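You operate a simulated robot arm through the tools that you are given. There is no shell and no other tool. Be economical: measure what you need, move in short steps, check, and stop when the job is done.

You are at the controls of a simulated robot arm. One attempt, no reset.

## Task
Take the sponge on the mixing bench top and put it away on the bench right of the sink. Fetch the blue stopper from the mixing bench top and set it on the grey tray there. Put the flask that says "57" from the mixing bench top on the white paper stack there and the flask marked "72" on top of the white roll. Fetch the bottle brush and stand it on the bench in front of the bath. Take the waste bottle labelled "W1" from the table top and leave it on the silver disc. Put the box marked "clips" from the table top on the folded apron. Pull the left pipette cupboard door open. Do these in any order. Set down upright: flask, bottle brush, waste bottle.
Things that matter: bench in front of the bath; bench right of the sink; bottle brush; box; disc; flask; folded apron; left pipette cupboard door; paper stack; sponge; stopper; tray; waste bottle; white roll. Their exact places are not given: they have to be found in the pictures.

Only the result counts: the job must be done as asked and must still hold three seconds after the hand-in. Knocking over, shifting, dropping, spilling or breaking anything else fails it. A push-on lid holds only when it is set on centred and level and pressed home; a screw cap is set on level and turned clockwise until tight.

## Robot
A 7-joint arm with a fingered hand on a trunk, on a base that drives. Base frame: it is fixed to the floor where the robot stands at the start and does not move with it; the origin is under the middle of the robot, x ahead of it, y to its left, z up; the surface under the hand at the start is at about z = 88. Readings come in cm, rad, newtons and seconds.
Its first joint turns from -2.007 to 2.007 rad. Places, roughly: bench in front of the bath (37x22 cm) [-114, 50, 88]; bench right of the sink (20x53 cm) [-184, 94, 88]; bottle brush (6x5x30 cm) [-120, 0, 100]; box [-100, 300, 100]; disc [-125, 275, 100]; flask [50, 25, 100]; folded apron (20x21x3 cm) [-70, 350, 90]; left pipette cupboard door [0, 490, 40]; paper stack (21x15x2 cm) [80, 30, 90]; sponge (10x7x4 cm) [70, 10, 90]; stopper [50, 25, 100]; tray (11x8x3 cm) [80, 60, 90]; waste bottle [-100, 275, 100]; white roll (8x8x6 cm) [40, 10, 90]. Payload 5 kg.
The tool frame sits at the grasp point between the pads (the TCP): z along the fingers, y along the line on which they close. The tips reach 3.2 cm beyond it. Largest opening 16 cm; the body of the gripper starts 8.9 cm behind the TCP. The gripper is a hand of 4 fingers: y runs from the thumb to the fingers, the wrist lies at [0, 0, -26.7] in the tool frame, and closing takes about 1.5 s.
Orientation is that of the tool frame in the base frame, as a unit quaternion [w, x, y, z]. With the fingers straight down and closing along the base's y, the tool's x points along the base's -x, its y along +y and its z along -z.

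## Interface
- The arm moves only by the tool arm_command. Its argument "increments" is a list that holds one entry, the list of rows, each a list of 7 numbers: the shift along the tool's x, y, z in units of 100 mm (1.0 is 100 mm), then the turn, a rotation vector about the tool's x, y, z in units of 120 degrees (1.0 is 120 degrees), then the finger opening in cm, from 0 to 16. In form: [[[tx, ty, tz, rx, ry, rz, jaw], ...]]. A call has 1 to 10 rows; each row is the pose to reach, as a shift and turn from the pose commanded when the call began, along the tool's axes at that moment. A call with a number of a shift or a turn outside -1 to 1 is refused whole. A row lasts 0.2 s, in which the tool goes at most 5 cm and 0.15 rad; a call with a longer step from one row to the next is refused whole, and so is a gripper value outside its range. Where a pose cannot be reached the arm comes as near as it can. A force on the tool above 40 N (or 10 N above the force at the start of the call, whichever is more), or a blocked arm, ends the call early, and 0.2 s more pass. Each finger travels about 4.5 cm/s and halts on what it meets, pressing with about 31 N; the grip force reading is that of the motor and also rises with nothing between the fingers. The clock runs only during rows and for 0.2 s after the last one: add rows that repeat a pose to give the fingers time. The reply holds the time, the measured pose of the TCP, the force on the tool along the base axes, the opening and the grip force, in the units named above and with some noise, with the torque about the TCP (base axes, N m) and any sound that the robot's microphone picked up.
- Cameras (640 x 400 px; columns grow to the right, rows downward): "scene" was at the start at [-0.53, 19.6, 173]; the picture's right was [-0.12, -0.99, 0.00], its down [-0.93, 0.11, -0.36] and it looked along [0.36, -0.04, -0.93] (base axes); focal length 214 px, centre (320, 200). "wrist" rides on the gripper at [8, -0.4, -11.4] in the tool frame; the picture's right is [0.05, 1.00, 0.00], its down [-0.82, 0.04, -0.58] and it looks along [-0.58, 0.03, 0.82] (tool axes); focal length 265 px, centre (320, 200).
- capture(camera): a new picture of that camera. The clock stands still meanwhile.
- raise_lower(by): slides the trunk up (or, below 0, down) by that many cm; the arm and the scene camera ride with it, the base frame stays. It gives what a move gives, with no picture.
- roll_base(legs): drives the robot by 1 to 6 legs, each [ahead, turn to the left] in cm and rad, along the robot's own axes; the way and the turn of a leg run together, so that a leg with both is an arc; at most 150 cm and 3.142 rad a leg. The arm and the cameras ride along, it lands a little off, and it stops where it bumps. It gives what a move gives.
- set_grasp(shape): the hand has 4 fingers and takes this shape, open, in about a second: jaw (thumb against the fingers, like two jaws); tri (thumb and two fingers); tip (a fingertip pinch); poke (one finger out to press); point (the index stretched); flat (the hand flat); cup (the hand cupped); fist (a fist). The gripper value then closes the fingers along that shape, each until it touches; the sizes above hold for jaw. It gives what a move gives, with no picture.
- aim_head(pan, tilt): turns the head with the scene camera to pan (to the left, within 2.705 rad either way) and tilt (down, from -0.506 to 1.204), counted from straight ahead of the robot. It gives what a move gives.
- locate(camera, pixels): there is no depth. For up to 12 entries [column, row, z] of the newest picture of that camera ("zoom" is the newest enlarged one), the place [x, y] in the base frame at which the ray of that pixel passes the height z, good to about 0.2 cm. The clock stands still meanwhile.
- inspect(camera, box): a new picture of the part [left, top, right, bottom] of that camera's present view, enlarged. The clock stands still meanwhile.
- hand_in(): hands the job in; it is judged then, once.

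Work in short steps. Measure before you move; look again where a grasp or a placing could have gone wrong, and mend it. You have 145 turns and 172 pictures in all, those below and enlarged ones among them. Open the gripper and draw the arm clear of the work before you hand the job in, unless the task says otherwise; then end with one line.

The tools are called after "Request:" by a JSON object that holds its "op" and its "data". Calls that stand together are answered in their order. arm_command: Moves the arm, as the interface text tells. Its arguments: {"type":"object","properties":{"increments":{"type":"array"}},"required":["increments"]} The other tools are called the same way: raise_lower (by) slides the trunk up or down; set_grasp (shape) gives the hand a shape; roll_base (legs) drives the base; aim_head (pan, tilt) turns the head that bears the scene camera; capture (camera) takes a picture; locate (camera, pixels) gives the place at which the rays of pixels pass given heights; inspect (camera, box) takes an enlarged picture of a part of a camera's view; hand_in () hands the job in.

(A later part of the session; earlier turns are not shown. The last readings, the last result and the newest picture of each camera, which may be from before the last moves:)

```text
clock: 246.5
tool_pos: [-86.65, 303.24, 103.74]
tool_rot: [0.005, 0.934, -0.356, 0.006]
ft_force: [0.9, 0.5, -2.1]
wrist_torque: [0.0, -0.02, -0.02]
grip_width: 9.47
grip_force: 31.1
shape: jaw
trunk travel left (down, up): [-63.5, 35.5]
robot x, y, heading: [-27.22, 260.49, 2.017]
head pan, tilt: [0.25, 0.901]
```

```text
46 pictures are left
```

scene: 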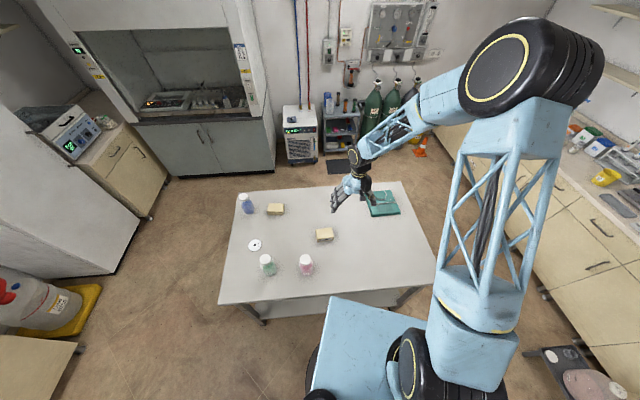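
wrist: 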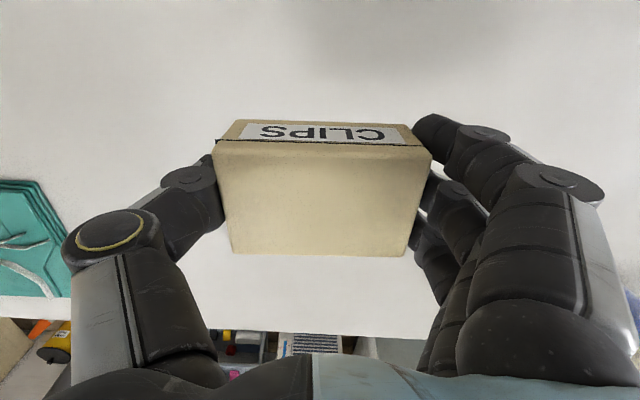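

The box is held. Move in five steps to above the apron, (−71,344).

Request:
{"op": "arm_command", "data": {"increments": [[[-0.13, -0.35, 0, 0, 0, 0, 6], [-0.26, -0.7, 0, 0, 0, 0, 6], [-0.385, -1.0, 0, 0, 0, 0, 6], [-0.385, -1.0, 0, 0, 0, 0, 6]]]}}

Request:
{"op": "arm_command", "data": {"increments": [[[-0.13, -0.35, 0, 0, 0, 0, 6], [-0.26, -0.7, 0, 0, 0, 0, 6], [-0.385, -1.0, 0, 0, 0, 0, 6], [-0.385, -1.0, 0, 0, 0, 0, 6]]]}}

Request:
{"op": "arm_command", "data": {"increments": [[[-0.13, -0.35, 0, 0, 0, 0, 6], [-0.26, -0.7, 0, 0, 0, 0, 6], [-0.385, -1.0, 0, 0, 0, 0, 6], [-0.385, -1.0, 0, 0, 0, 0, 6]]]}}

Request:
{"op": "arm_command", "data": {"increments": [[[-0.13, -0.35, 0, 0, 0, 0, 6], [-0.26, -0.7, 0, 0, 0, 0, 6], [-0.385, -1.0, 0, 0, 0, 0, 6], [-0.385, -1.08, 0, 0, 0, 0, 6]]]}}

Request:
{"op": "capture", "data": {"camera": "wrist"}}

Request:
{"op": "inspect", "data": {"camera": "scene", "box": [300, 160, 440, 260]}}

```text
clock: 247.5
tool_pos: [-82.97, 313.13, 103.69]
tool_rot: [0.005, 0.934, -0.356, 0.007]
ft_force: [-0.6, 0.1, -1.5]
wrist_torque: [-0.02, -0.02, 0.01]
grip_width: 9.52
grip_force: 31.1
shape: jaw
trunk travel left (down, up): [-63.5, 35.5]
robot x, y, heading: [-27.26, 260.76, 2.02]
head pan, tilt: [0.25, 0.901]
```

```text
clock: 248.5
tool_pos: [-79.22, 323.34, 103.49]
tool_rot: [0.005, 0.934, -0.357, 0.006]
ft_force: [-0.4, 1.1, -1.5]
wrist_torque: [0.02, 0.02, 0.01]
grip_width: 9.51
grip_force: 31.0
shape: jaw
trunk travel left (down, up): [-63.5, 35.5]
robot x, y, heading: [-27.29, 260.2, 2.017]
head pan, tilt: [0.25, 0.901]
```

```text
clock: 249.5
tool_pos: [-75.24, 333.34, 103.21]
tool_rot: [0.005, 0.934, -0.356, 0.006]
ft_force: [0.4, -0.7, -1.9]
wrist_torque: [0.0, -0.04, 0.03]
grip_width: 9.52
grip_force: 30.7
shape: jaw
trunk travel left (down, up): [-63.5, 35.5]
robot x, y, heading: [-26.95, 260.63, 2.014]
head pan, tilt: [0.25, 0.901]
```

```text
refused: -1.08 is not a number from -1 to 1
```

```text
45 pictures are left
```

wrist: 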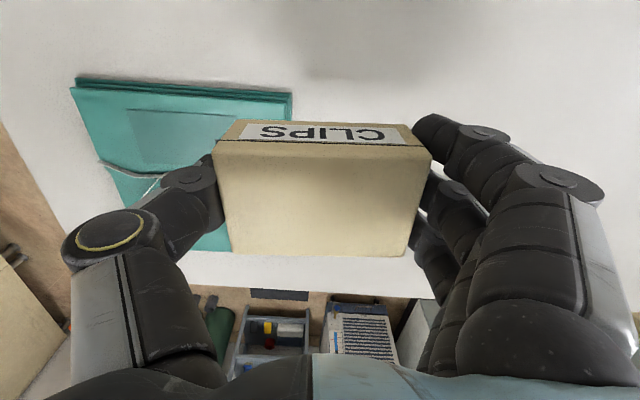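

```text
4.00 times, centred on (370, 210) of scene
```

zoom: 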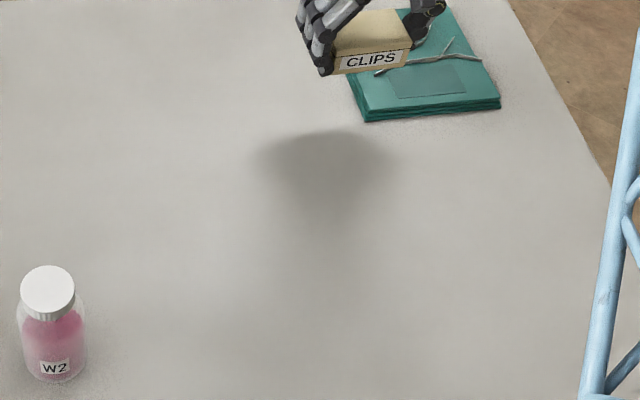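

The apron spans tool y −21…−2.4, x +2.9…−17. Shift y −10, x −4.5, then lower.

Request:
{"op": "arm_command", "data": {"increments": [[[-0.15, -0.35, 0, 0, 0, 0, 6], [-0.3, -0.7, 0, 0, 0, 0, 6], [-0.45, -1.0, 0, 0, 0, 0, 6], [-0.45, -1.0, 0, 0, 0, 0, 6]]]}}

Request:
{"op": "raise_lower", "data": {"by": -7}}

Request:
{"op": "capture", "data": {"camera": "wrist"}}

Request:
{"op": "inspect", "data": {"camera": "scene", "box": [310, 150, 450, 250]}}

```text
clock: 250.5
tool_pos: [-72.01, 343.69, 103.25]
tool_rot: [0.004, 0.934, -0.356, 0.007]
ft_force: [0.0, 0.0, -1.3]
wrist_torque: [0.01, -0.04, -0.04]
grip_width: 9.51
grip_force: 30.9
shape: jaw
trunk travel left (down, up): [-63.5, 35.5]
robot x, y, heading: [-27.03, 261.13, 2.017]
head pan, tilt: [0.25, 0.901]
```

```text
clock: 251.5
tool_pos: [-72.0, 343.46, 96.34]
tool_rot: [0.004, 0.934, -0.356, 0.007]
ft_force: [-0.7, -0.5, -1.6]
wrist_torque: [0.0, 0.0, 0.0]
grip_width: 9.52
grip_force: 31.2
shape: jaw
trunk travel left (down, up): [-56.5, 42.5]
robot x, y, heading: [-27.08, 260.46, 2.014]
head pan, tilt: [0.25, 0.901]
```

```text
43 pictures are left
```

wrist: 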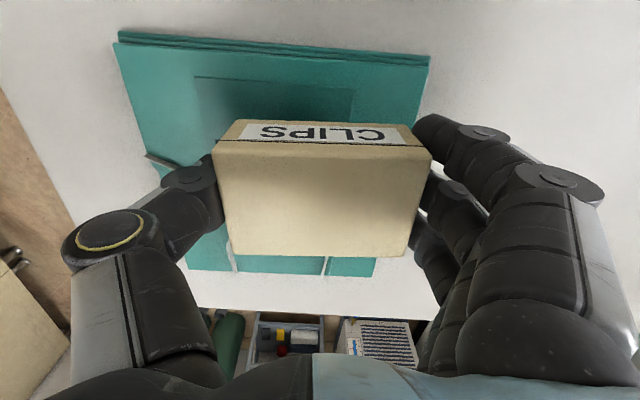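

```text
4.00 times, centred on (380, 200) of scene
```

zoom: 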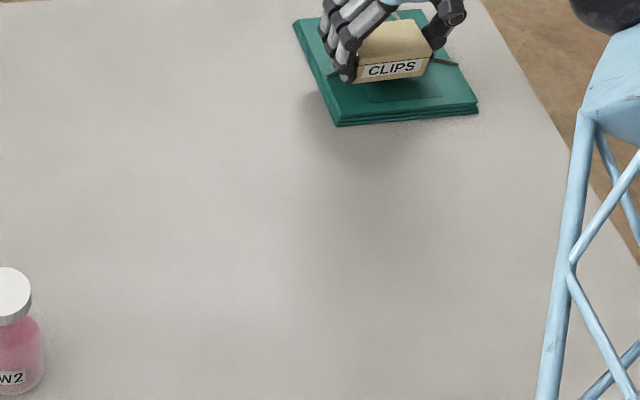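

Over the apron. Lower 1.3 cm, then 0.4.

Request:
{"op": "raise_lower", "data": {"by": -1.3}}

Request:
{"op": "raise_lower", "data": {"by": -0.3}}

```text
clock: 252.2
tool_pos: [-71.95, 343.49, 95.03]
tool_rot: [0.005, 0.934, -0.356, 0.006]
ft_force: [-0.3, 0.5, -0.9]
wrist_torque: [0.01, 0.01, 0.03]
grip_width: 9.52
grip_force: 31.4
shape: jaw
trunk travel left (down, up): [-55.2, 43.8]
robot x, y, heading: [-27.3, 260.64, 2.02]
head pan, tilt: [0.25, 0.901]
```

```text
clock: 252.7
tool_pos: [-71.98, 343.54, 94.71]
tool_rot: [0.004, 0.934, -0.356, 0.006]
ft_force: [1.0, 0.3, -1.6]
wrist_torque: [0.0, 0.02, 0.0]
grip_width: 9.51
grip_force: 30.8
shape: jaw
trunk travel left (down, up): [-54.9, 44.1]
robot x, y, heading: [-27.05, 260.58, 2.018]
head pan, tilt: [0.25, 0.901]
```

Still −1.6 N; another 0.3 cm twice.

Request:
{"op": "raise_lower", "data": {"by": -0.3}}

Request:
{"op": "raise_lower", "data": {"by": -0.3}}

```text
clock: 253.2
tool_pos: [-71.97, 343.47, 94.35]
tool_rot: [0.004, 0.935, -0.355, 0.007]
ft_force: [-0.3, 0.3, -1.2]
wrist_torque: [-0.01, 0.0, 0.0]
grip_width: 9.52
grip_force: 30.9
shape: jaw
trunk travel left (down, up): [-54.6, 44.4]
robot x, y, heading: [-27.05, 260.71, 2.014]
head pan, tilt: [0.25, 0.901]
```

```text
clock: 253.7
tool_pos: [-72.09, 343.64, 94.07]
tool_rot: [0.004, 0.934, -0.356, 0.006]
ft_force: [-0.3, -0.1, -2.6]
wrist_torque: [-0.02, -0.02, -0.02]
grip_width: 9.51
grip_force: 30.8
shape: jaw
trunk travel left (down, up): [-54.3, 44.7]
robot x, y, heading: [-27.55, 260.73, 2.016]
head pan, tilt: [0.25, 0.901]
```

One more 0.3 cm, then release.

Request:
{"op": "raise_lower", "data": {"by": -0.3}}

Request:
{"op": "arm_command", "data": {"increments": [[[0, 0, 0, 0, 0, 0, 9.8], [0, 0, 0, 0, 0, 0, 10.5], [0, 0, 0, 0, 0, 0, 11.5], [0, 0, 0, 0, 0, 0, 12], [0, 0, 0, 0, 0, 0, 12], [0, 0, 0, 0, 0, 0, 12]]]}}

Request:
{"op": "raise_lower", "data": {"by": 25}}

Request:
{"op": "capture", "data": {"camera": "wrist"}}

```text
clock: 254.2
tool_pos: [-72.05, 343.63, 93.87]
tool_rot: [0.005, 0.934, -0.356, 0.007]
ft_force: [0.5, 0.2, 1.8]
wrist_torque: [-0.12, 0.1, 0.05]
grip_width: 9.51
grip_force: 31.3
shape: jaw
trunk travel left (down, up): [-54.0, 45.0]
robot x, y, heading: [-27.03, 260.67, 2.015]
head pan, tilt: [0.25, 0.901]
```

```text
clock: 255.6
tool_pos: [-72.04, 343.54, 93.93]
tool_rot: [0.004, 0.934, -0.356, 0.007]
ft_force: [0.3, 0.0, -0.4]
wrist_torque: [-0.02, 0.0, 0.01]
grip_width: 11.96
grip_force: 0.1
shape: jaw
trunk travel left (down, up): [-54.0, 45.0]
robot x, y, heading: [-27.63, 260.39, 2.018]
head pan, tilt: [0.25, 0.901]
```

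```text
clock: 258.2
tool_pos: [-71.95, 343.56, 118.72]
tool_rot: [0.004, 0.935, -0.355, 0.006]
ft_force: [0.7, 0.0, -1.2]
wrist_torque: [0.0, -0.02, 0.0]
grip_width: 11.95
grip_force: 0.0
shape: jaw
trunk travel left (down, up): [-79.0, 20.0]
robot x, y, heading: [-27.27, 260.94, 2.019]
head pan, tilt: [0.25, 0.901]
```

```text
41 pictures are left
```

wrist: 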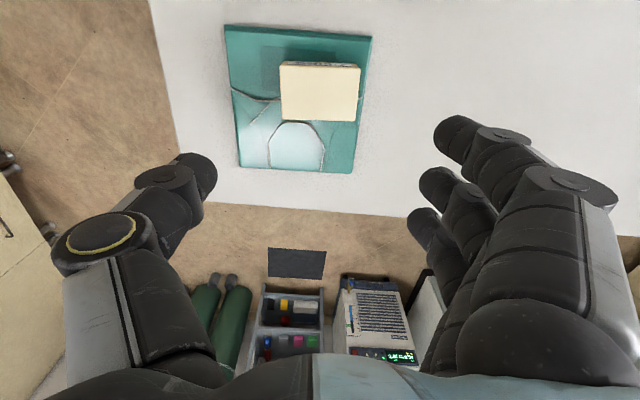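

The box lies fully on the apron. Now retract the arm and drive round the corner to the table's short side, about (−133,213), for the W1 bottle.

Request:
{"op": "arm_command", "data": {"increments": [[[0.4, 0.14, 0, 0, 0, 0, 12], [0.8, 0.28, 0, 0, 0, 0, 12], [0.94, 0.34, 0, 0, 0, 0, 12], [0.94, 0.34, 0, 0, 0, 0, 12]]]}}

Request:
{"op": "arm_command", "data": {"increments": [[[0.4, 0.14, 0, 0, 0, 0, 12], [0.8, 0.28, 0, 0, 0, 0, 12], [0.94, 0.34, 0, 0, 0, 0, 12], [0.94, 0.34, 0, 0, 0, 0, 12]]]}}

Request:
{"op": "arm_command", "data": {"increments": [[[0.4, 0.14, 0, 0, 0, 0, 12], [0.8, 0.28, 0, 0, 0, 0, 12], [0.94, 0.34, 0, 0, 0, 0, 12], [0.94, 0.34, 0, 0, 0, 0, 12]]]}}

Request:
{"op": "roll_base", "data": {"legs": [[0, 2.26], [78, 0], [0, -1.44], [76, 0], [0, -1.2]]}}

Request:
{"op": "aim_head", "data": {"pan": -0.1, "tilt": 0.9}}

Request:
{"op": "capture", "data": {"camera": "scene"}}

Request:
{"op": "capture", "data": {"camera": "wrist"}}

```text
clock: 259.2
tool_pos: [-67.18, 334.92, 118.98]
tool_rot: [0.004, 0.934, -0.356, 0.007]
ft_force: [0.6, -0.7, -0.6]
wrist_torque: [-0.02, 0.01, 0.03]
grip_width: 11.98
grip_force: 0.1
shape: jaw
trunk travel left (down, up): [-79.0, 20.0]
robot x, y, heading: [-27.08, 260.52, 2.017]
head pan, tilt: [0.25, 0.901]
```

```text
clock: 260.2
tool_pos: [-62.58, 326.11, 119.11]
tool_rot: [0.004, 0.935, -0.356, 0.007]
ft_force: [-0.4, -0.3, 1.0]
wrist_torque: [-0.01, -0.03, 0.01]
grip_width: 11.95
grip_force: 0.2
shape: jaw
trunk travel left (down, up): [-79.0, 20.0]
robot x, y, heading: [-27.17, 260.39, 2.023]
head pan, tilt: [0.25, 0.901]
```

```text
clock: 261.2
tool_pos: [-57.7, 317.27, 119.28]
tool_rot: [0.005, 0.935, -0.355, 0.008]
ft_force: [0.1, -0.7, -0.2]
wrist_torque: [0.02, 0.02, -0.01]
grip_width: 11.99
grip_force: 0.1
shape: jaw
trunk travel left (down, up): [-79.0, 20.0]
robot x, y, heading: [-27.08, 260.44, 2.02]
head pan, tilt: [0.25, 0.901]
```

```text
clock: 281.7
tool_pos: [-144.58, 273.08, 119.21]
tool_rot: [0.006, 0.858, -0.513, 0.006]
ft_force: [0.0, -0.4, 0.3]
wrist_torque: [-0.01, 0.02, -0.02]
grip_width: 11.94
grip_force: 0.0
shape: jaw
trunk travel left (down, up): [-79.0, 20.0]
robot x, y, heading: [-135.74, 209.45, 1.669]
head pan, tilt: [0.25, 0.901]
```

```text
clock: 282.5
tool_pos: [-144.76, 272.96, 119.29]
tool_rot: [0.005, 0.858, -0.513, 0.007]
ft_force: [-0.6, -0.1, -0.8]
wrist_torque: [0.03, 0.01, -0.01]
grip_width: 11.97
grip_force: 0.0
shape: jaw
trunk travel left (down, up): [-79.0, 20.0]
robot x, y, heading: [-135.81, 209.44, 1.667]
head pan, tilt: [-0.099, 0.901]
```

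```text
40 pictures are left
```

scene: 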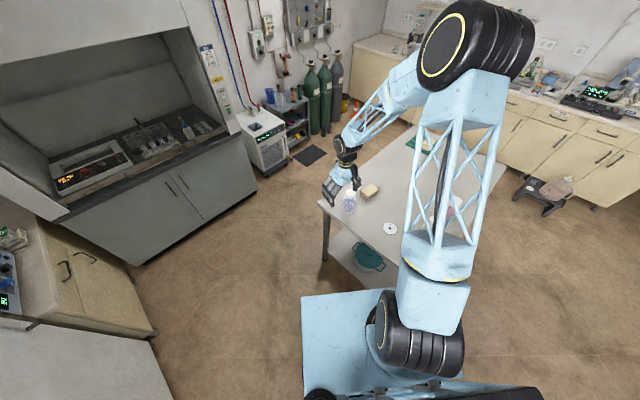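

```text
39 pictures are left
```

wrist: 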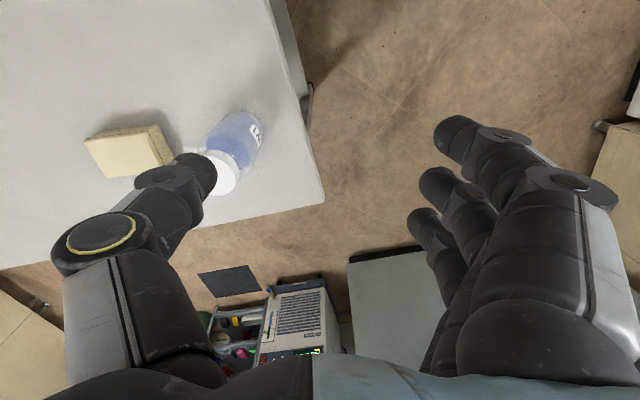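

Zoom on the blue bottle to read its label and triangulate its cap.

Request:
{"op": "inspect", "data": {"camera": "wrist", "box": [180, 90, 290, 210]}}

Request:
{"op": "inspect", "data": {"camera": "scene", "box": [320, 170, 410, 245]}}

Request:
{"op": "locate", "data": {"camera": "wrist", "pixels": [[218, 175, 99], [218, 175, 101], [218, 175, 103], [238, 140, 91], [238, 140, 93]]}}

Request:
{"op": "locate", "data": {"camera": "scene", "pixels": [[352, 190, 99], [352, 190, 101], [352, 190, 103], [390, 229, 88], [349, 210, 88]]}}

```text
3.33 times, centred on (235, 150) of wrist
```

zoom: 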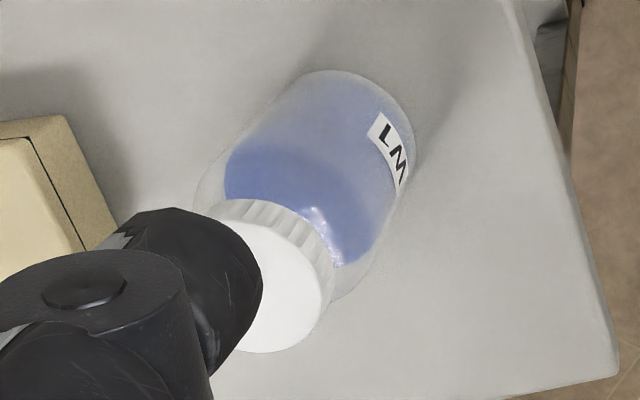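

```text
5.33 times, centred on (365, 208) of scene
```

zoom: 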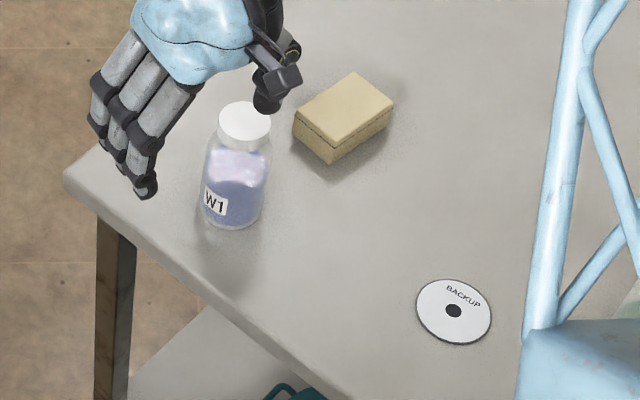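

```text
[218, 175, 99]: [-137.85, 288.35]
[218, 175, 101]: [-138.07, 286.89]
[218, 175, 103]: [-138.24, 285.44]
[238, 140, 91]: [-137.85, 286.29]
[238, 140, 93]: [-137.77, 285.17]
```

```text
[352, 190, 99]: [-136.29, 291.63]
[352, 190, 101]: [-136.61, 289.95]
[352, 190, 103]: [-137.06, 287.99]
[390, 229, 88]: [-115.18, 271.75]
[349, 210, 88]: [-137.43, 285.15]
```

W1 confirmed. I refine the bottle's base and the neighbouring box's nearest corner.

Request:
{"op": "locate", "data": {"camera": "zoom", "pixels": [[233, 211, 88], [203, 208, 88], [263, 212, 88], [293, 125, 91.5], [293, 140, 88], [333, 162, 88], [395, 108, 91.5], [245, 118, 101], [245, 118, 102], [454, 311, 88], [417, 308, 88], [491, 314, 88]]}}

```text
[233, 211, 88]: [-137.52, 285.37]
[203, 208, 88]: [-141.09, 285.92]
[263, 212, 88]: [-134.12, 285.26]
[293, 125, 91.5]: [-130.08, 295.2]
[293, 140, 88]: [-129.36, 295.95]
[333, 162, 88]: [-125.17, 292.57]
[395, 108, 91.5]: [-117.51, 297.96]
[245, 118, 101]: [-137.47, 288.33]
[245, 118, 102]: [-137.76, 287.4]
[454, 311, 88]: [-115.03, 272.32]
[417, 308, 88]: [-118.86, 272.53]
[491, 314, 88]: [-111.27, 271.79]
```

Bottle axis ≈(−137.6,286.3), 7 cm wide; the box is clear. Move above it (delta tx −8.35, ty −12.5 cm) and check.

Request:
{"op": "arm_command", "data": {"increments": [[[-0.25, -0.35, 0, 0, 0, 0, 11], [-0.5, -0.7, 0, 0, 0, 0, 11], [-0.83, -1.0, 0, 0, 0, 0, 11], [-0.83, -1.0, 0, 0, 0, 0, 11]]]}}

Request:
{"op": "arm_command", "data": {"increments": [[[0, -0.25, 0, 0, 0, 0, 11], [0, -0.25, 0.3, 0, 0, 0, 11], [0, -0.25, 0.6, 0, 0, 0, 11], [0, -0.25, 0.6, 0, 0, 0, 11]]]}}

Request:
{"op": "capture", "data": {"camera": "wrist"}}

```text
clock: 283.5
tool_pos: [-139.74, 285.12, 119.08]
tool_rot: [0.006, 0.858, -0.513, 0.006]
ft_force: [-0.4, -0.2, 0.2]
wrist_torque: [0.04, 0.0, 0.01]
grip_width: 11.06
grip_force: 0.0
shape: jaw
trunk travel left (down, up): [-79.0, 20.0]
robot x, y, heading: [-135.85, 209.27, 1.669]
head pan, tilt: [-0.099, 0.901]
```

```text
clock: 284.5
tool_pos: [-137.36, 286.21, 113.09]
tool_rot: [0.006, 0.858, -0.514, 0.005]
ft_force: [-0.6, -0.9, 0.4]
wrist_torque: [0.02, 0.02, 0.02]
grip_width: 11.03
grip_force: 0.2
shape: jaw
trunk travel left (down, up): [-79.0, 20.0]
robot x, y, heading: [-135.17, 209.29, 1.668]
head pan, tilt: [-0.099, 0.901]
```

```text
36 pictures are left
```

wrist: 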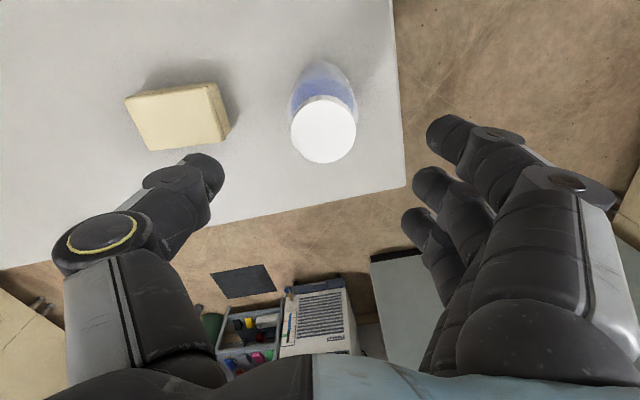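

Cap at (323,128), right under the TCP. Lower 18 cm with the trunk and close on the body.

Request:
{"op": "raise_lower", "data": {"by": -17.8}}

Request:
{"op": "arm_command", "data": {"increments": [[[0, 0.02, 0, 0, 0, 0, 9], [0, 0.02, 0, 0, 0, 0, 6], [0, 0.02, 0, 0, 0, 0, 3], [0, 0.02, 0, 0, 0, 0, 3], [0, 0.02, 0, 0, 0, 0, 3], [0, 0.02, 0, 0, 0, 0, 3], [0, 0.02, 0, 0, 0, 0, 3], [0, 0.02, 0, 0, 0, 0, 3]]]}}

Request:
{"op": "raise_lower", "data": {"by": 8}}

Request:
{"op": "capture", "data": {"camera": "wrist"}}

Request:
{"op": "inspect", "data": {"camera": "scene", "box": [320, 160, 410, 245]}}

```text
clock: 286.5
tool_pos: [-137.47, 286.3, 95.25]
tool_rot: [0.005, 0.858, -0.513, 0.006]
ft_force: [0.7, 0.2, 0.3]
wrist_torque: [0.01, -0.03, 0.01]
grip_width: 11.06
grip_force: 0.0
shape: jaw
trunk travel left (down, up): [-61.2, 37.8]
robot x, y, heading: [-135.56, 209.47, 1.666]
head pan, tilt: [-0.099, 0.901]
```

```text
clock: 288.3
tool_pos: [-137.59, 286.05, 95.2]
tool_rot: [0.005, 0.857, -0.515, 0.007]
ft_force: [-0.2, -1.4, -0.4]
wrist_torque: [-0.01, 0.04, 0.04]
grip_width: 5.7
grip_force: 30.5
shape: jaw
trunk travel left (down, up): [-61.2, 37.8]
robot x, y, heading: [-135.39, 209.28, 1.665]
head pan, tilt: [-0.099, 0.901]
```

```text
clock: 289.4
tool_pos: [-137.47, 286.09, 103.12]
tool_rot: [0.006, 0.858, -0.514, 0.005]
ft_force: [-0.2, 0.6, -3.5]
wrist_torque: [-0.06, 0.01, 0.01]
grip_width: 5.7
grip_force: 31.0
shape: jaw
trunk travel left (down, up): [-69.2, 29.8]
robot x, y, heading: [-135.71, 209.38, 1.665]
head pan, tilt: [-0.099, 0.901]
```

```text
35 pictures are left
```

wrist: 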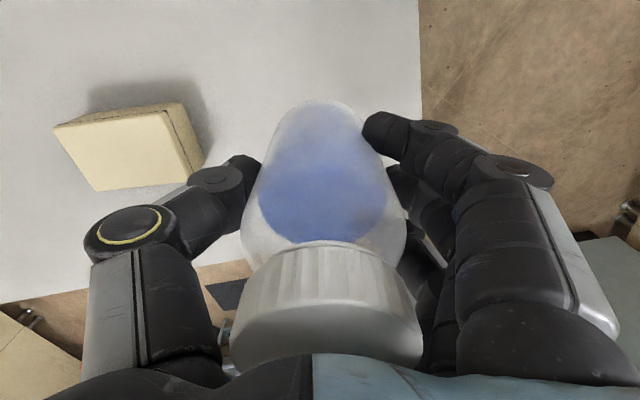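

```text
4.71 times, centred on (365, 202) of scene
```

zoom: 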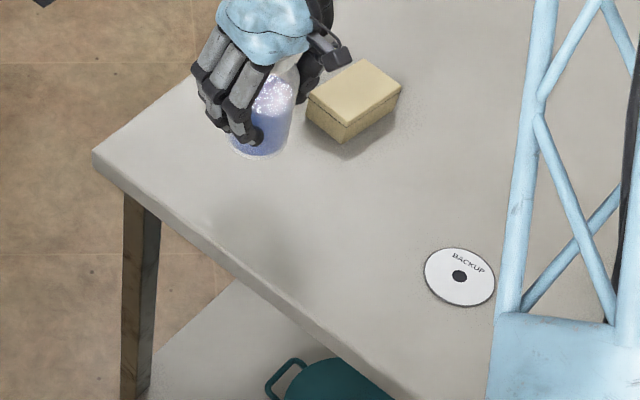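

Held firmly (−3.5 N). Move to above the disc (−115.1,272.1).

Request:
{"op": "arm_command", "data": {"increments": [[[0.38, -0.22, 0, 0, 0, 0, 3], [0.77, -0.44, 0, 0, 0, 0, 3], [0.77, -0.44, 0, 0, 0, 0, 3]]]}}

Request:
{"op": "arm_command", "data": {"increments": [[[0.38, -0.22, 0, 0, 0, 0, 3], [0.77, -0.44, 0, 0, 0, 0, 3], [0.77, -0.44, 0, 0, 0, 0, 3]]]}}

Request:
{"op": "arm_command", "data": {"increments": [[[0.38, -0.22, 0, 0, 0, 0, 3], [0.76, -0.43, 0, 0, 0, 0, 3], [0.76, -0.43, 0, 0, 0, 0, 3]]]}}

Request:
{"op": "raise_lower", "data": {"by": -5}}

Request:
{"op": "inspect", "data": {"camera": "scene", "box": [330, 170, 450, 270]}}

Request:
{"op": "capture", "data": {"camera": "wrist"}}

```text
clock: 290.2
tool_pos: [-130.04, 281.66, 103.46]
tool_rot: [0.005, 0.858, -0.513, 0.006]
ft_force: [0.0, 0.1, -4.2]
wrist_torque: [-0.01, -0.04, 0.02]
grip_width: 5.68
grip_force: 30.6
shape: jaw
trunk travel left (down, up): [-69.2, 29.8]
robot x, y, heading: [-135.77, 209.35, 1.671]
head pan, tilt: [-0.099, 0.901]
```

```text
clock: 291.0
tool_pos: [-122.56, 276.92, 103.76]
tool_rot: [0.005, 0.858, -0.514, 0.005]
ft_force: [0.1, -0.3, -3.5]
wrist_torque: [-0.02, -0.03, 0.0]
grip_width: 5.67
grip_force: 30.9
shape: jaw
trunk travel left (down, up): [-69.2, 29.8]
robot x, y, heading: [-135.4, 209.17, 1.663]
head pan, tilt: [-0.099, 0.901]
```

```text
clock: 291.8
tool_pos: [-115.31, 272.3, 103.77]
tool_rot: [0.005, 0.858, -0.513, 0.006]
ft_force: [0.2, -0.2, -3.3]
wrist_torque: [-0.02, -0.02, -0.02]
grip_width: 5.67
grip_force: 31.0
shape: jaw
trunk travel left (down, up): [-69.2, 29.8]
robot x, y, heading: [-135.36, 209.39, 1.662]
head pan, tilt: [-0.099, 0.901]
```

```text
clock: 292.8
tool_pos: [-115.28, 272.08, 98.78]
tool_rot: [0.005, 0.858, -0.514, 0.006]
ft_force: [-0.4, 0.6, -4.5]
wrist_torque: [0.01, -0.02, 0.01]
grip_width: 5.67
grip_force: 30.5
shape: jaw
trunk travel left (down, up): [-64.2, 34.8]
robot x, y, heading: [-135.73, 209.15, 1.666]
head pan, tilt: [-0.099, 0.901]
```

```text
4.00 times, centred on (390, 220) of scene
```

zoom: 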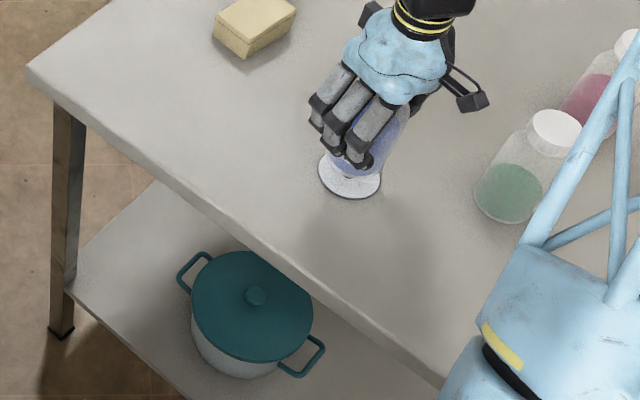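

```text
32 pictures are left
```

wrist: 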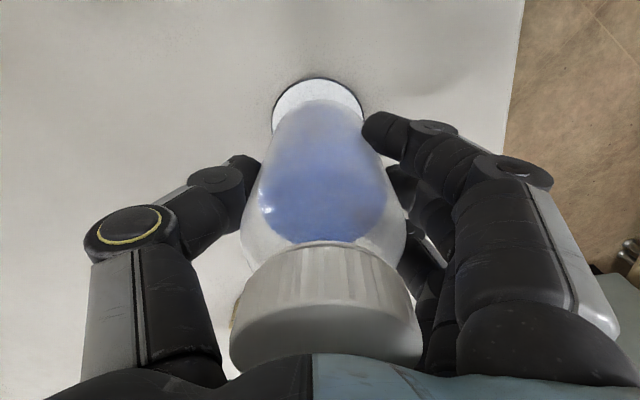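

Disc and bottle are concentric (disc 273–365, bottle centre 320). Lower 3.2 cm, then creep.

Request:
{"op": "raise_lower", "data": {"by": -3.2}}

Request:
{"op": "raise_lower", "data": {"by": -0.3}}

```text
clock: 293.5
tool_pos: [-115.3, 272.16, 95.51]
tool_rot: [0.006, 0.858, -0.514, 0.006]
ft_force: [0.4, -1.1, -4.5]
wrist_torque: [0.0, 0.0, 0.02]
grip_width: 5.69
grip_force: 31.2
shape: jaw
trunk travel left (down, up): [-61.0, 38.0]
robot x, y, heading: [-135.38, 209.4, 1.665]
head pan, tilt: [-0.099, 0.901]
```

```text
clock: 294.1
tool_pos: [-115.36, 272.05, 95.56]
tool_rot: [0.005, 0.858, -0.514, 0.006]
ft_force: [0.8, -0.1, 17.3]
wrist_torque: [0.0, 0.03, 0.04]
grip_width: 5.74
grip_force: 30.7
shape: jaw
trunk travel left (down, up): [-60.7, 38.3]
robot x, y, heading: [-135.2, 209.54, 1.665]
head pan, tilt: [-0.099, 0.901]
```

Contact (17 N). Ease up 0.2 cm, open to 9 and rise.

Request:
{"op": "raise_lower", "data": {"by": 0.2}}

Request:
{"op": "arm_command", "data": {"increments": [[[0, 0, 0, 0, 0, 0, 6], [0, 0, 0, 0, 0, 0, 7], [0, 0, 0, 0, 0, 0, 8], [0, 0, 0, 0, 0, 0, 9.5], [0, 0, 0, 0, 0, 0, 9.5], [0, 0, 0, 0, 0, 0, 9.5]]]}}

Request:
{"op": "raise_lower", "data": {"by": 30}}

Request:
{"op": "capture", "data": {"camera": "wrist"}}

```text
clock: 294.6
tool_pos: [-115.34, 272.26, 95.45]
tool_rot: [0.005, 0.857, -0.514, 0.005]
ft_force: [1.3, 0.7, 7.2]
wrist_torque: [0.03, -0.02, 0.02]
grip_width: 5.72
grip_force: 30.6
shape: jaw
trunk travel left (down, up): [-60.9, 38.1]
robot x, y, heading: [-135.6, 209.43, 1.665]
head pan, tilt: [-0.099, 0.901]
```

```text
clock: 296.0
tool_pos: [-115.16, 272.2, 95.52]
tool_rot: [0.006, 0.857, -0.515, 0.005]
ft_force: [0.1, 0.3, 0.2]
wrist_torque: [-0.01, -0.06, -0.01]
grip_width: 9.43
grip_force: 0.1
shape: jaw
trunk travel left (down, up): [-60.9, 38.1]
robot x, y, heading: [-135.74, 209.23, 1.668]
head pan, tilt: [-0.099, 0.901]
```

```text
clock: 299.0
tool_pos: [-115.28, 272.25, 125.59]
tool_rot: [0.005, 0.858, -0.514, 0.005]
ft_force: [0.1, -1.2, 0.1]
wrist_torque: [-0.02, -0.02, -0.03]
grip_width: 9.41
grip_force: 0.1
shape: jaw
trunk travel left (down, up): [-90.9, 8.1]
robot x, y, heading: [-135.85, 209.4, 1.666]
head pan, tilt: [-0.099, 0.901]
```

```text
31 pictures are left
```

wrist: 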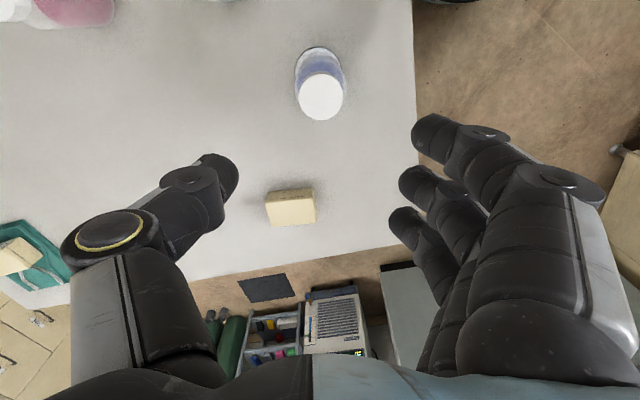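

W1 stands on the disc. Now go and look for the pipette cupboard: drive back round the table to about (−15,255).

Request:
{"op": "roll_base", "data": {"legs": [[0, -1.92], [78, 0], [0, 1.22], [79, 0]]}}

Request:
{"op": "aim_head", "data": {"pan": 0.35, "tilt": 0.45}}

Request:
{"op": "capture", "data": {"camera": "scene"}}

Request:
{"op": "locate", "data": {"camera": "scene", "pixels": [[320, 200, 40]]}}

```text
clock: 315.0
tool_pos: [34.05, 300.23, 125.56]
tool_rot: [-0.007, -0.657, 0.754, -0.004]
ft_force: [0.2, 0.3, -0.4]
wrist_torque: [-0.02, -0.02, -0.01]
grip_width: 9.44
grip_force: 0.0
shape: jaw
trunk travel left (down, up): [-90.9, 8.1]
robot x, y, heading: [-19.33, 261.05, 1.04]
head pan, tilt: [-0.099, 0.901]
```

```text
clock: 315.9
tool_pos: [34.1, 300.32, 125.47]
tool_rot: [-0.007, -0.658, 0.753, -0.004]
ft_force: [0.2, 0.2, 0.5]
wrist_torque: [0.02, 0.04, 0.02]
grip_width: 9.4
grip_force: 0.1
shape: jaw
trunk travel left (down, up): [-90.9, 8.1]
robot x, y, heading: [-19.4, 261.25, 1.043]
head pan, tilt: [0.351, 0.45]
```

```text
30 pictures are left
```

scene: 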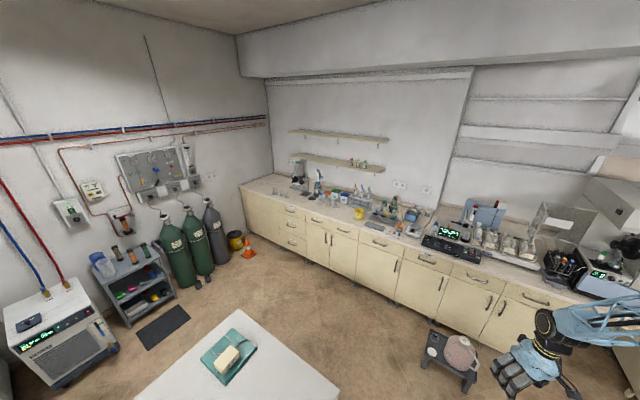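

```text
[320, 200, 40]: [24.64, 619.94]
```

Several cupboard doors. I locate door bottoms (z≈8) to find which is near (0,490) and zoom for labels.

Request:
{"op": "locate", "data": {"camera": "scene", "pixels": [[306, 261, 8], [330, 270, 8], [356, 281, 8], [395, 300, 8], [440, 322, 8], [479, 342, 8], [245, 205, 88], [370, 235, 88], [590, 300, 88], [460, 360, 20]]}}

Request:
{"op": "inspect", "data": {"camera": "scene", "box": [290, 190, 550, 350]}}

```text
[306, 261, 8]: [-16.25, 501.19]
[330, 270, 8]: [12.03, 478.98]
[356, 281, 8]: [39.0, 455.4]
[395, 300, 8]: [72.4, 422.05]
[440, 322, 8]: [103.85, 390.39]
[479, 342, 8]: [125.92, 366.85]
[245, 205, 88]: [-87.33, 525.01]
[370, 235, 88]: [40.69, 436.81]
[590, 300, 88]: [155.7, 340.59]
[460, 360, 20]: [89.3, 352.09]
```

```text
2.46 times, centred on (420, 270) of scene
```

zoom: 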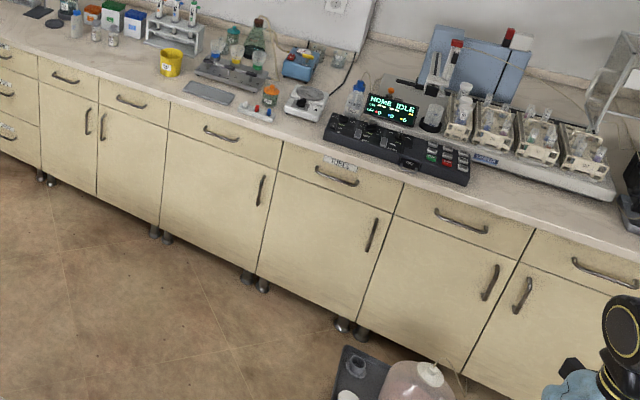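

The door centred at (−2,490) is the left door of the double unit: from (−16,501) to (12,479), handle on its right side. Drive to about (−25,405) facing it.

Request:
{"op": "roll_base", "data": {"legs": [[84, 0.01], [0, 1.1], [84, 0], [0, -1.03]]}}

Request:
{"op": "aim_head", "data": {"pan": 0.1, "tilt": 0.9}}

Request:
{"op": "capture", "data": {"camera": "scene"}}

```text
clock: 330.1
tool_pos: [26.74, 447.32, 125.43]
tool_rot: [-0.007, -0.685, 0.729, -0.004]
ft_force: [0.2, -0.8, 0.4]
wrist_torque: [-0.03, 0.03, 0.0]
grip_width: 9.44
grip_force: 0.1
shape: jaw
trunk travel left (down, up): [-90.9, 8.1]
robot x, y, heading: [-23.76, 404.35, 1.116]
head pan, tilt: [0.351, 0.45]
```

```text
clock: 331.0
tool_pos: [26.77, 447.32, 125.49]
tool_rot: [-0.008, -0.685, 0.728, -0.004]
ft_force: [-0.2, 0.4, 0.0]
wrist_torque: [0.01, -0.02, 0.01]
grip_width: 9.43
grip_force: 0.0
shape: jaw
trunk travel left (down, up): [-90.9, 8.1]
robot x, y, heading: [-23.37, 404.34, 1.111]
head pan, tilt: [0.099, 0.901]
```

```text
28 pictures are left
```

scene: 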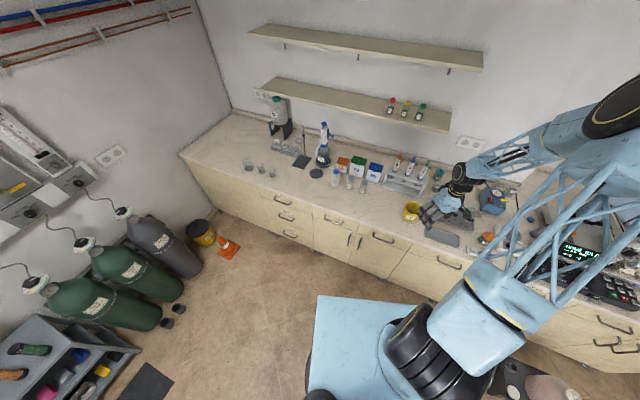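

Zoom on the double-door unit and its handles around (352,242).

Request:
{"op": "inspect", "data": {"camera": "scene", "box": [290, 190, 420, 290]}}

Request:
{"op": "locate", "data": {"camera": "zoom", "pixels": [[320, 200, 60]]}}

```text
4.00 times, centred on (355, 240) of scene
```

zoom: 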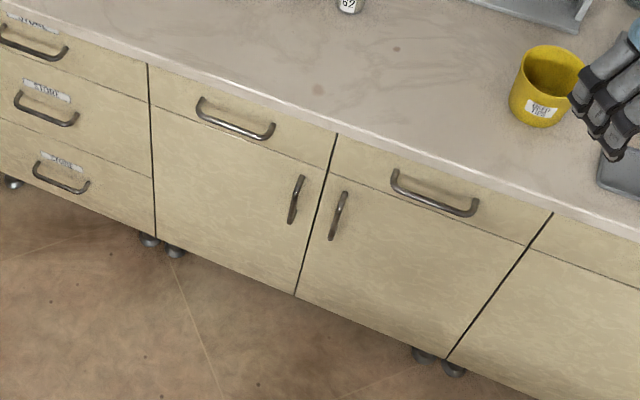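

```text
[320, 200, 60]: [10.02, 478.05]
```

Locate the seam between the doors (top and bottom), hinge side, and handle at trial heights.

Request:
{"op": "locate", "data": {"camera": "zoom", "pixels": [[337, 133, 84], [296, 295, 10], [296, 295, 14], [148, 64, 84], [157, 238, 10], [157, 238, 14], [302, 178, 62], [302, 178, 66], [291, 222, 50], [291, 222, 54], [325, 176, 70], [325, 176, 66]]}}

```text
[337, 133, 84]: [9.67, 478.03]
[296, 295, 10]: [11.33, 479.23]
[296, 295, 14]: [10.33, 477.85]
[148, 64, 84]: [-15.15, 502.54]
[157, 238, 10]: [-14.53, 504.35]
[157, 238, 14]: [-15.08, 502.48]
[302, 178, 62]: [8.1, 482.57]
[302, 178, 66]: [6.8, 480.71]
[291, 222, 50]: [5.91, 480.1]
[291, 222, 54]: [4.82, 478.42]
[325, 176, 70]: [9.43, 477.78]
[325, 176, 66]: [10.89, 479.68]
```

Front plane: seam (10,478), hinge (−15,502.5); handle bar ≈(4.8,478.9), z≈48–65. I move the hand to (−19,454), yaw it by +0.339, then tilt it horizontal.

Request:
{"op": "arm_command", "data": {"increments": [[[-0.03, 0.4, 0, 0, 0, 0, 8], [-0.06, 0.8, 0, 0, 0, 0, 8], [-0.08, 1.0, 0, 0, 0, 0, 8], [-0.08, 1.0, 0, 0, 0, 0, 8]]]}}

Request:
{"op": "arm_command", "data": {"increments": [[[-0.03, 0.4, 0, 0, 0, 0, 8], [-0.06, 0.8, 0, 0, 0, 0, 8], [-0.08, 1.0, 0, 0, 0, 0, 8], [-0.08, 1.0, 0, 0, 0, 0, 8]]]}}

Request:
{"op": "arm_command", "data": {"increments": [[[-0.03, 0.4, 0, 0, 0, 0, 8], [-0.06, 0.8, 0, 0, 0, 0, 8], [-0.08, 1.0, 0, 0, 0, 0, 8], [-0.08, 1.0, 0, 0, 0, 0, 8]]]}}

Request:
{"op": "arm_command", "data": {"increments": [[[-0.03, 0.4, 0, 0, 0, 0, 8], [-0.06, 0.8, 0, 0, 0, 0, 8], [-0.08, 1.0, 0, 0, 0, 0, 8], [-0.08, 1.0, 0, 0, 0, 0, 8]]]}}

Request:
{"op": "arm_command", "data": {"increments": [[[-0.05, 0.3, 0, 0, 0, 0.06, 8], [-0.1, 0.64, 0, 0, 0, 0.12, 8], [-0.1, 0.64, 0, 0, 0, 0.18, 8], [-0.1, 0.64, 0, 0, 0, 0.24, 8], [-0.1, 0.64, 0, 0, 0, 0.3, 8], [-0.1, 0.64, 0, 0, 0, 0.339, 8], [-0.1, 0.64, 0, 0, 0, 0.339, 8]]]}}

Request:
{"op": "set_grasp", "data": {"shape": "tri"}}

Request:
{"op": "arm_command", "data": {"increments": [[[-0.17, 0, -0.08, 0, -0.0625, 0, 6], [-0.33, 0, -0.17, 0, -0.125, 0, 6], [-0.5, 0, -0.25, 0, -0.1875, 0, 6], [-0.67, 0, -0.33, 0, -0.25, 0, 6], [-0.83, 0, -0.42, 0, -0.3125, 0, 6], [-1.0, 0, -0.5, 0, -0.375, 0, 6], [-1.0, 0, -0.5, 0, -0.375, 0, 6]]]}}

Request:
{"op": "arm_command", "data": {"increments": [[[-0.17, 0, 0.055, 0, -0.0625, 0, 6], [-0.33, 0, 0.11, 0, -0.125, 0, 6], [-0.5, 0, 0.165, 0, -0.1875, 0, 6], [-0.66, 0, 0.22, 0, -0.25, 0, 6], [-0.83, 0, 0.27, 0, -0.3125, 0, 6], [-0.99, 0, 0.33, 0, -0.375, 0, 6], [-0.99, 0, 0.33, 0, -0.375, 0, 6]]]}}

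```text
clock: 332.0
tool_pos: [16.87, 448.7, 125.47]
tool_rot: [-0.007, -0.685, 0.729, -0.004]
ft_force: [0.0, 0.1, 0.5]
wrist_torque: [-0.03, 0.03, -0.02]
grip_width: 8.09
grip_force: 0.0
shape: jaw
trunk travel left (down, up): [-90.9, 8.1]
robot x, y, heading: [-23.21, 404.28, 1.115]
head pan, tilt: [0.099, 0.901]
```

```text
clock: 333.0
tool_pos: [6.96, 450.1, 125.46]
tool_rot: [-0.006, -0.685, 0.729, -0.004]
ft_force: [-0.4, -0.2, -0.7]
wrist_torque: [0.03, 0.04, -0.01]
grip_width: 8.04
grip_force: 0.0
shape: jaw
trunk travel left (down, up): [-90.9, 8.1]
robot x, y, heading: [-23.68, 404.56, 1.114]
head pan, tilt: [0.099, 0.901]
```

```text
clock: 334.0
tool_pos: [-2.95, 451.71, 125.51]
tool_rot: [-0.006, -0.685, 0.729, -0.004]
ft_force: [-0.3, -0.5, -0.1]
wrist_torque: [0.0, 0.01, 0.0]
grip_width: 8.07
grip_force: 0.1
shape: jaw
trunk travel left (down, up): [-90.9, 8.1]
robot x, y, heading: [-23.55, 404.49, 1.116]
head pan, tilt: [0.099, 0.901]
```

```text
clock: 335.0
tool_pos: [-12.87, 453.01, 125.63]
tool_rot: [-0.006, -0.685, 0.728, -0.004]
ft_force: [0.8, 0.3, 0.2]
wrist_torque: [0.0, -0.03, -0.01]
grip_width: 8.07
grip_force: 0.0
shape: jaw
trunk travel left (down, up): [-90.9, 8.1]
robot x, y, heading: [-23.29, 404.57, 1.116]
head pan, tilt: [0.099, 0.901]
```

```text
clock: 336.6
tool_pos: [-19.33, 454.41, 125.76]
tool_rot: [-0.005, -0.388, 0.922, -0.006]
ft_force: [0.1, -0.1, 0.5]
wrist_torque: [0.01, 0.03, -0.02]
grip_width: 8.06
grip_force: 0.0
shape: jaw
trunk travel left (down, up): [-90.9, 8.1]
robot x, y, heading: [-23.33, 404.49, 1.117]
head pan, tilt: [0.099, 0.901]
```

```text
clock: 337.5
tool_pos: [-19.3, 454.5, 125.63]
tool_rot: [-0.005, -0.389, 0.921, -0.007]
ft_force: [-0.9, -1.1, -0.4]
wrist_torque: [0.03, 0.01, -0.02]
grip_width: 15.98
grip_force: 0.0
shape: tri
trunk travel left (down, up): [-90.9, 8.1]
robot x, y, heading: [-23.6, 404.44, 1.111]
head pan, tilt: [0.099, 0.901]
```

```text
clock: 339.1
tool_pos: [-12.46, 461.48, 130.65]
tool_rot: [0.35, -0.361, 0.853, 0.143]
ft_force: [-5.6, 0.2, 0.1]
wrist_torque: [-0.04, -0.31, -0.2]
grip_width: 6.03
grip_force: 0.0
shape: tri
trunk travel left (down, up): [-90.9, 8.1]
robot x, y, heading: [-23.25, 404.75, 1.115]
head pan, tilt: [0.099, 0.901]
```

```text
clock: 340.7
tool_pos: [-6.82, 468.76, 135.44]
tool_rot: [0.632, -0.264, 0.671, 0.284]
ft_force: [0.6, -0.3, -0.8]
wrist_torque: [0.01, 0.02, 0.0]
grip_width: 6.03
grip_force: 0.0
shape: tri
trunk travel left (down, up): [-90.9, 8.1]
robot x, y, heading: [-22.92, 404.32, 1.109]
head pan, tilt: [0.099, 0.901]
```

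The hand is horizontal at z 135, 18 cm out from the doors. Lower the trunk 50 cm first and look.

Request:
{"op": "raise_lower", "data": {"by": -50}}

Request:
{"op": "capture", "data": {"camera": "scene"}}

Request:
{"op": "capture", "data": {"camera": "wrist"}}

```text
refused: -50 is not a number from -40 to 40
```

```text
26 pictures are left
```

scene: 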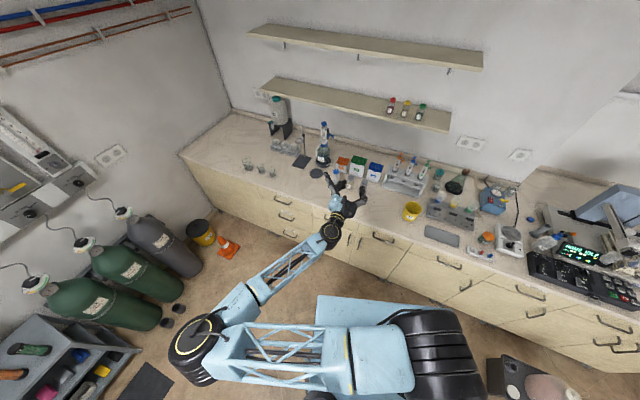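

```text
25 pictures are left
```

wrist: 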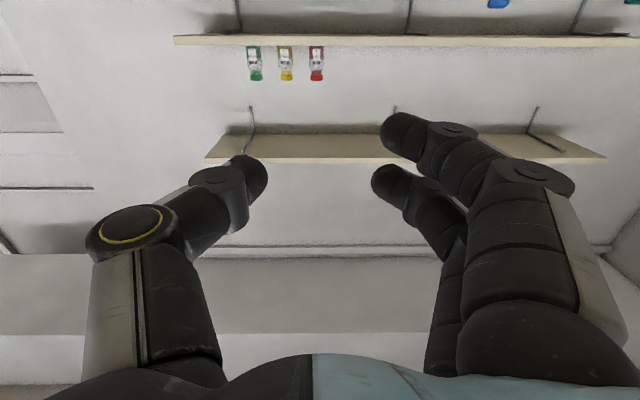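

The elbow is swung out to the left; I check where it is relative to the table and cylinders before lowering.

Request:
{"op": "locate", "data": {"camera": "scene", "pixels": [[200, 345, 130], [200, 345, 140], [170, 350, 130], [205, 390, 130], [185, 265, 40], [180, 298, 20], [138, 352, 40]]}}

```text
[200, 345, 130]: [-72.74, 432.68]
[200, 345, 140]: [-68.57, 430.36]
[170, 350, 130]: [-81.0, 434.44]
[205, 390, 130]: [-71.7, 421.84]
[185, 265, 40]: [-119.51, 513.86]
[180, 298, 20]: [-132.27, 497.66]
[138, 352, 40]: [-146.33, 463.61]
```

Elbow (−73,431) is ≥50 cm from table and cylinders. Lower 40, then 38 cm.

Request:
{"op": "raise_lower", "data": {"by": -40}}

Request:
{"op": "raise_lower", "data": {"by": -38}}

Request:
{"op": "capture", "data": {"camera": "wrist"}}

Request:
{"op": "capture", "data": {"camera": "scene"}}

```text
clock: 344.5
tool_pos: [-6.9, 468.77, 95.27]
tool_rot: [0.632, -0.266, 0.67, 0.284]
ft_force: [0.4, -0.4, 0.8]
wrist_torque: [0.01, 0.02, 0.01]
grip_width: 6.05
grip_force: 0.0
shape: tri
trunk travel left (down, up): [-50.9, 48.1]
robot x, y, heading: [-23.25, 404.4, 1.111]
head pan, tilt: [0.099, 0.901]
```

```text
clock: 348.2
tool_pos: [-6.91, 468.65, 57.38]
tool_rot: [0.632, -0.266, 0.67, 0.284]
ft_force: [-0.5, -0.4, 0.3]
wrist_torque: [0.03, 0.03, -0.01]
grip_width: 6.04
grip_force: 0.0
shape: tri
trunk travel left (down, up): [-12.9, 86.1]
robot x, y, heading: [-22.93, 404.41, 1.112]
head pan, tilt: [0.099, 0.901]
```

```text
24 pictures are left
```

wrist: 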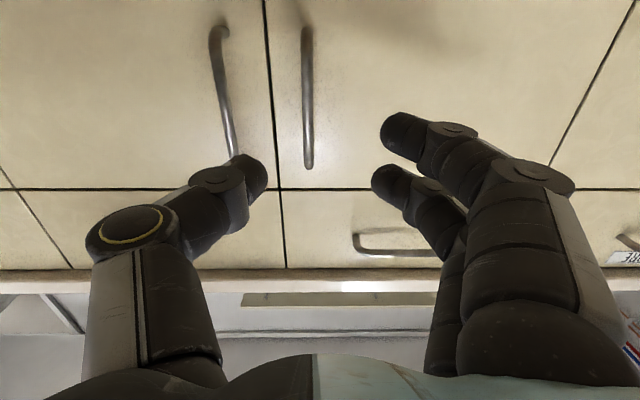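

```text
23 pictures are left
```

scene: 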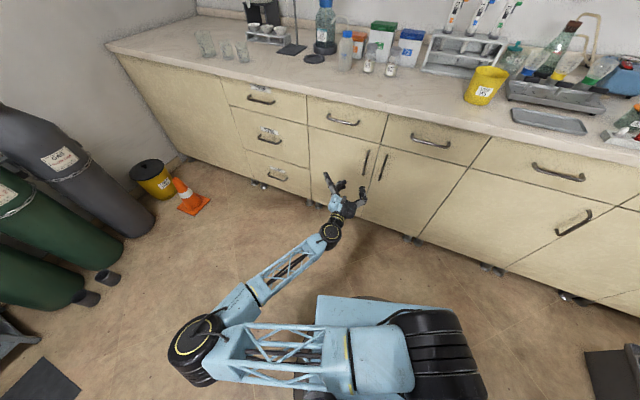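

The left door's handle is at col 307, rows 28–165 → 15.5 cm ahead, z 50–65, matching my estimate. Shift y −1.26 and advance 10 cm, then look.

Request:
{"op": "arm_command", "data": {"increments": [[[0, -0.126, 0, 0, 0, 0, 5.5], [0, -0.126, 0.4, 0, 0, 0, 5.5], [0, -0.126, 0.8, 0, 0, 0, 5.5], [0, -0.126, 1.0, 0, 0, 0, 5.5], [0, -0.126, 1.0, 0, 0, 0, 5.5]]]}}

Request:
{"op": "capture", "data": {"camera": "wrist"}}

```text
clock: 349.4
tool_pos: [0.57, 475.52, 57.44]
tool_rot: [0.64, -0.276, 0.659, 0.284]
ft_force: [0.3, 0.1, 0.2]
wrist_torque: [-0.03, -0.01, 0.0]
grip_width: 5.54
grip_force: 0.1
shape: tri
trunk travel left (down, up): [-12.9, 86.1]
robot x, y, heading: [-23.33, 404.47, 1.112]
head pan, tilt: [0.099, 0.901]
```

```text
22 pictures are left
```

wrist: 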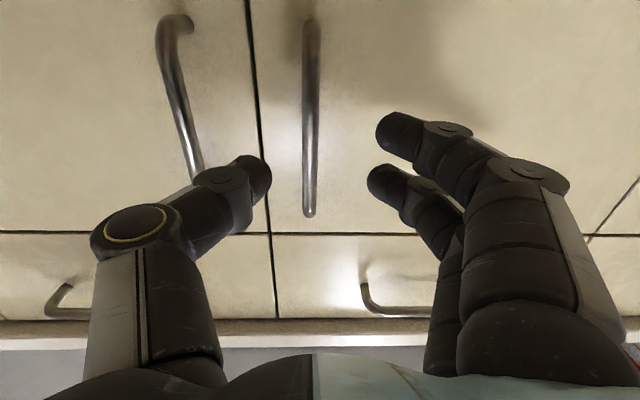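

Bar now at col 310, ~5.5 cm ahead. Shift −0.7 along y, advance 3.6 cm and close.

Request:
{"op": "arm_command", "data": {"increments": [[[0, -0.07, 0.15, 0, 0, 0, 5.5], [0, -0.07, 0.36, 0, 0, 0, 5.5], [0, -0.07, 0.36, 0, 0, 0, 4], [0, -0.07, 0.36, 0, 0, 0, 0], [0, -0.07, 0.36, 0, 0, 0, 0], [0, -0.07, 0.36, 0, 0, 0, 0], [0, -0.07, 0.36, 0, 0, 0, 0], [0, -0.07, 0.36, 0, 0, 0, 0]]]}}

Request:
{"op": "capture", "data": {"camera": "wrist"}}

```text
clock: 351.2
tool_pos: [4.1, 477.43, 57.35]
tool_rot: [0.643, -0.277, 0.657, 0.279]
ft_force: [-10.7, 0.4, 0.0]
wrist_torque: [0.26, 0.43, 0.25]
grip_width: 0.53
grip_force: 31.2
shape: tri
trunk travel left (down, up): [-12.9, 86.1]
robot x, y, heading: [-23.26, 404.39, 1.114]
head pan, tilt: [0.099, 0.901]
```

```text
21 pictures are left
```

wrist: 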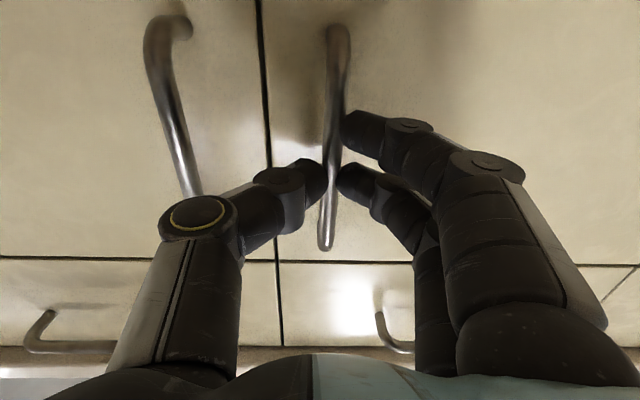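

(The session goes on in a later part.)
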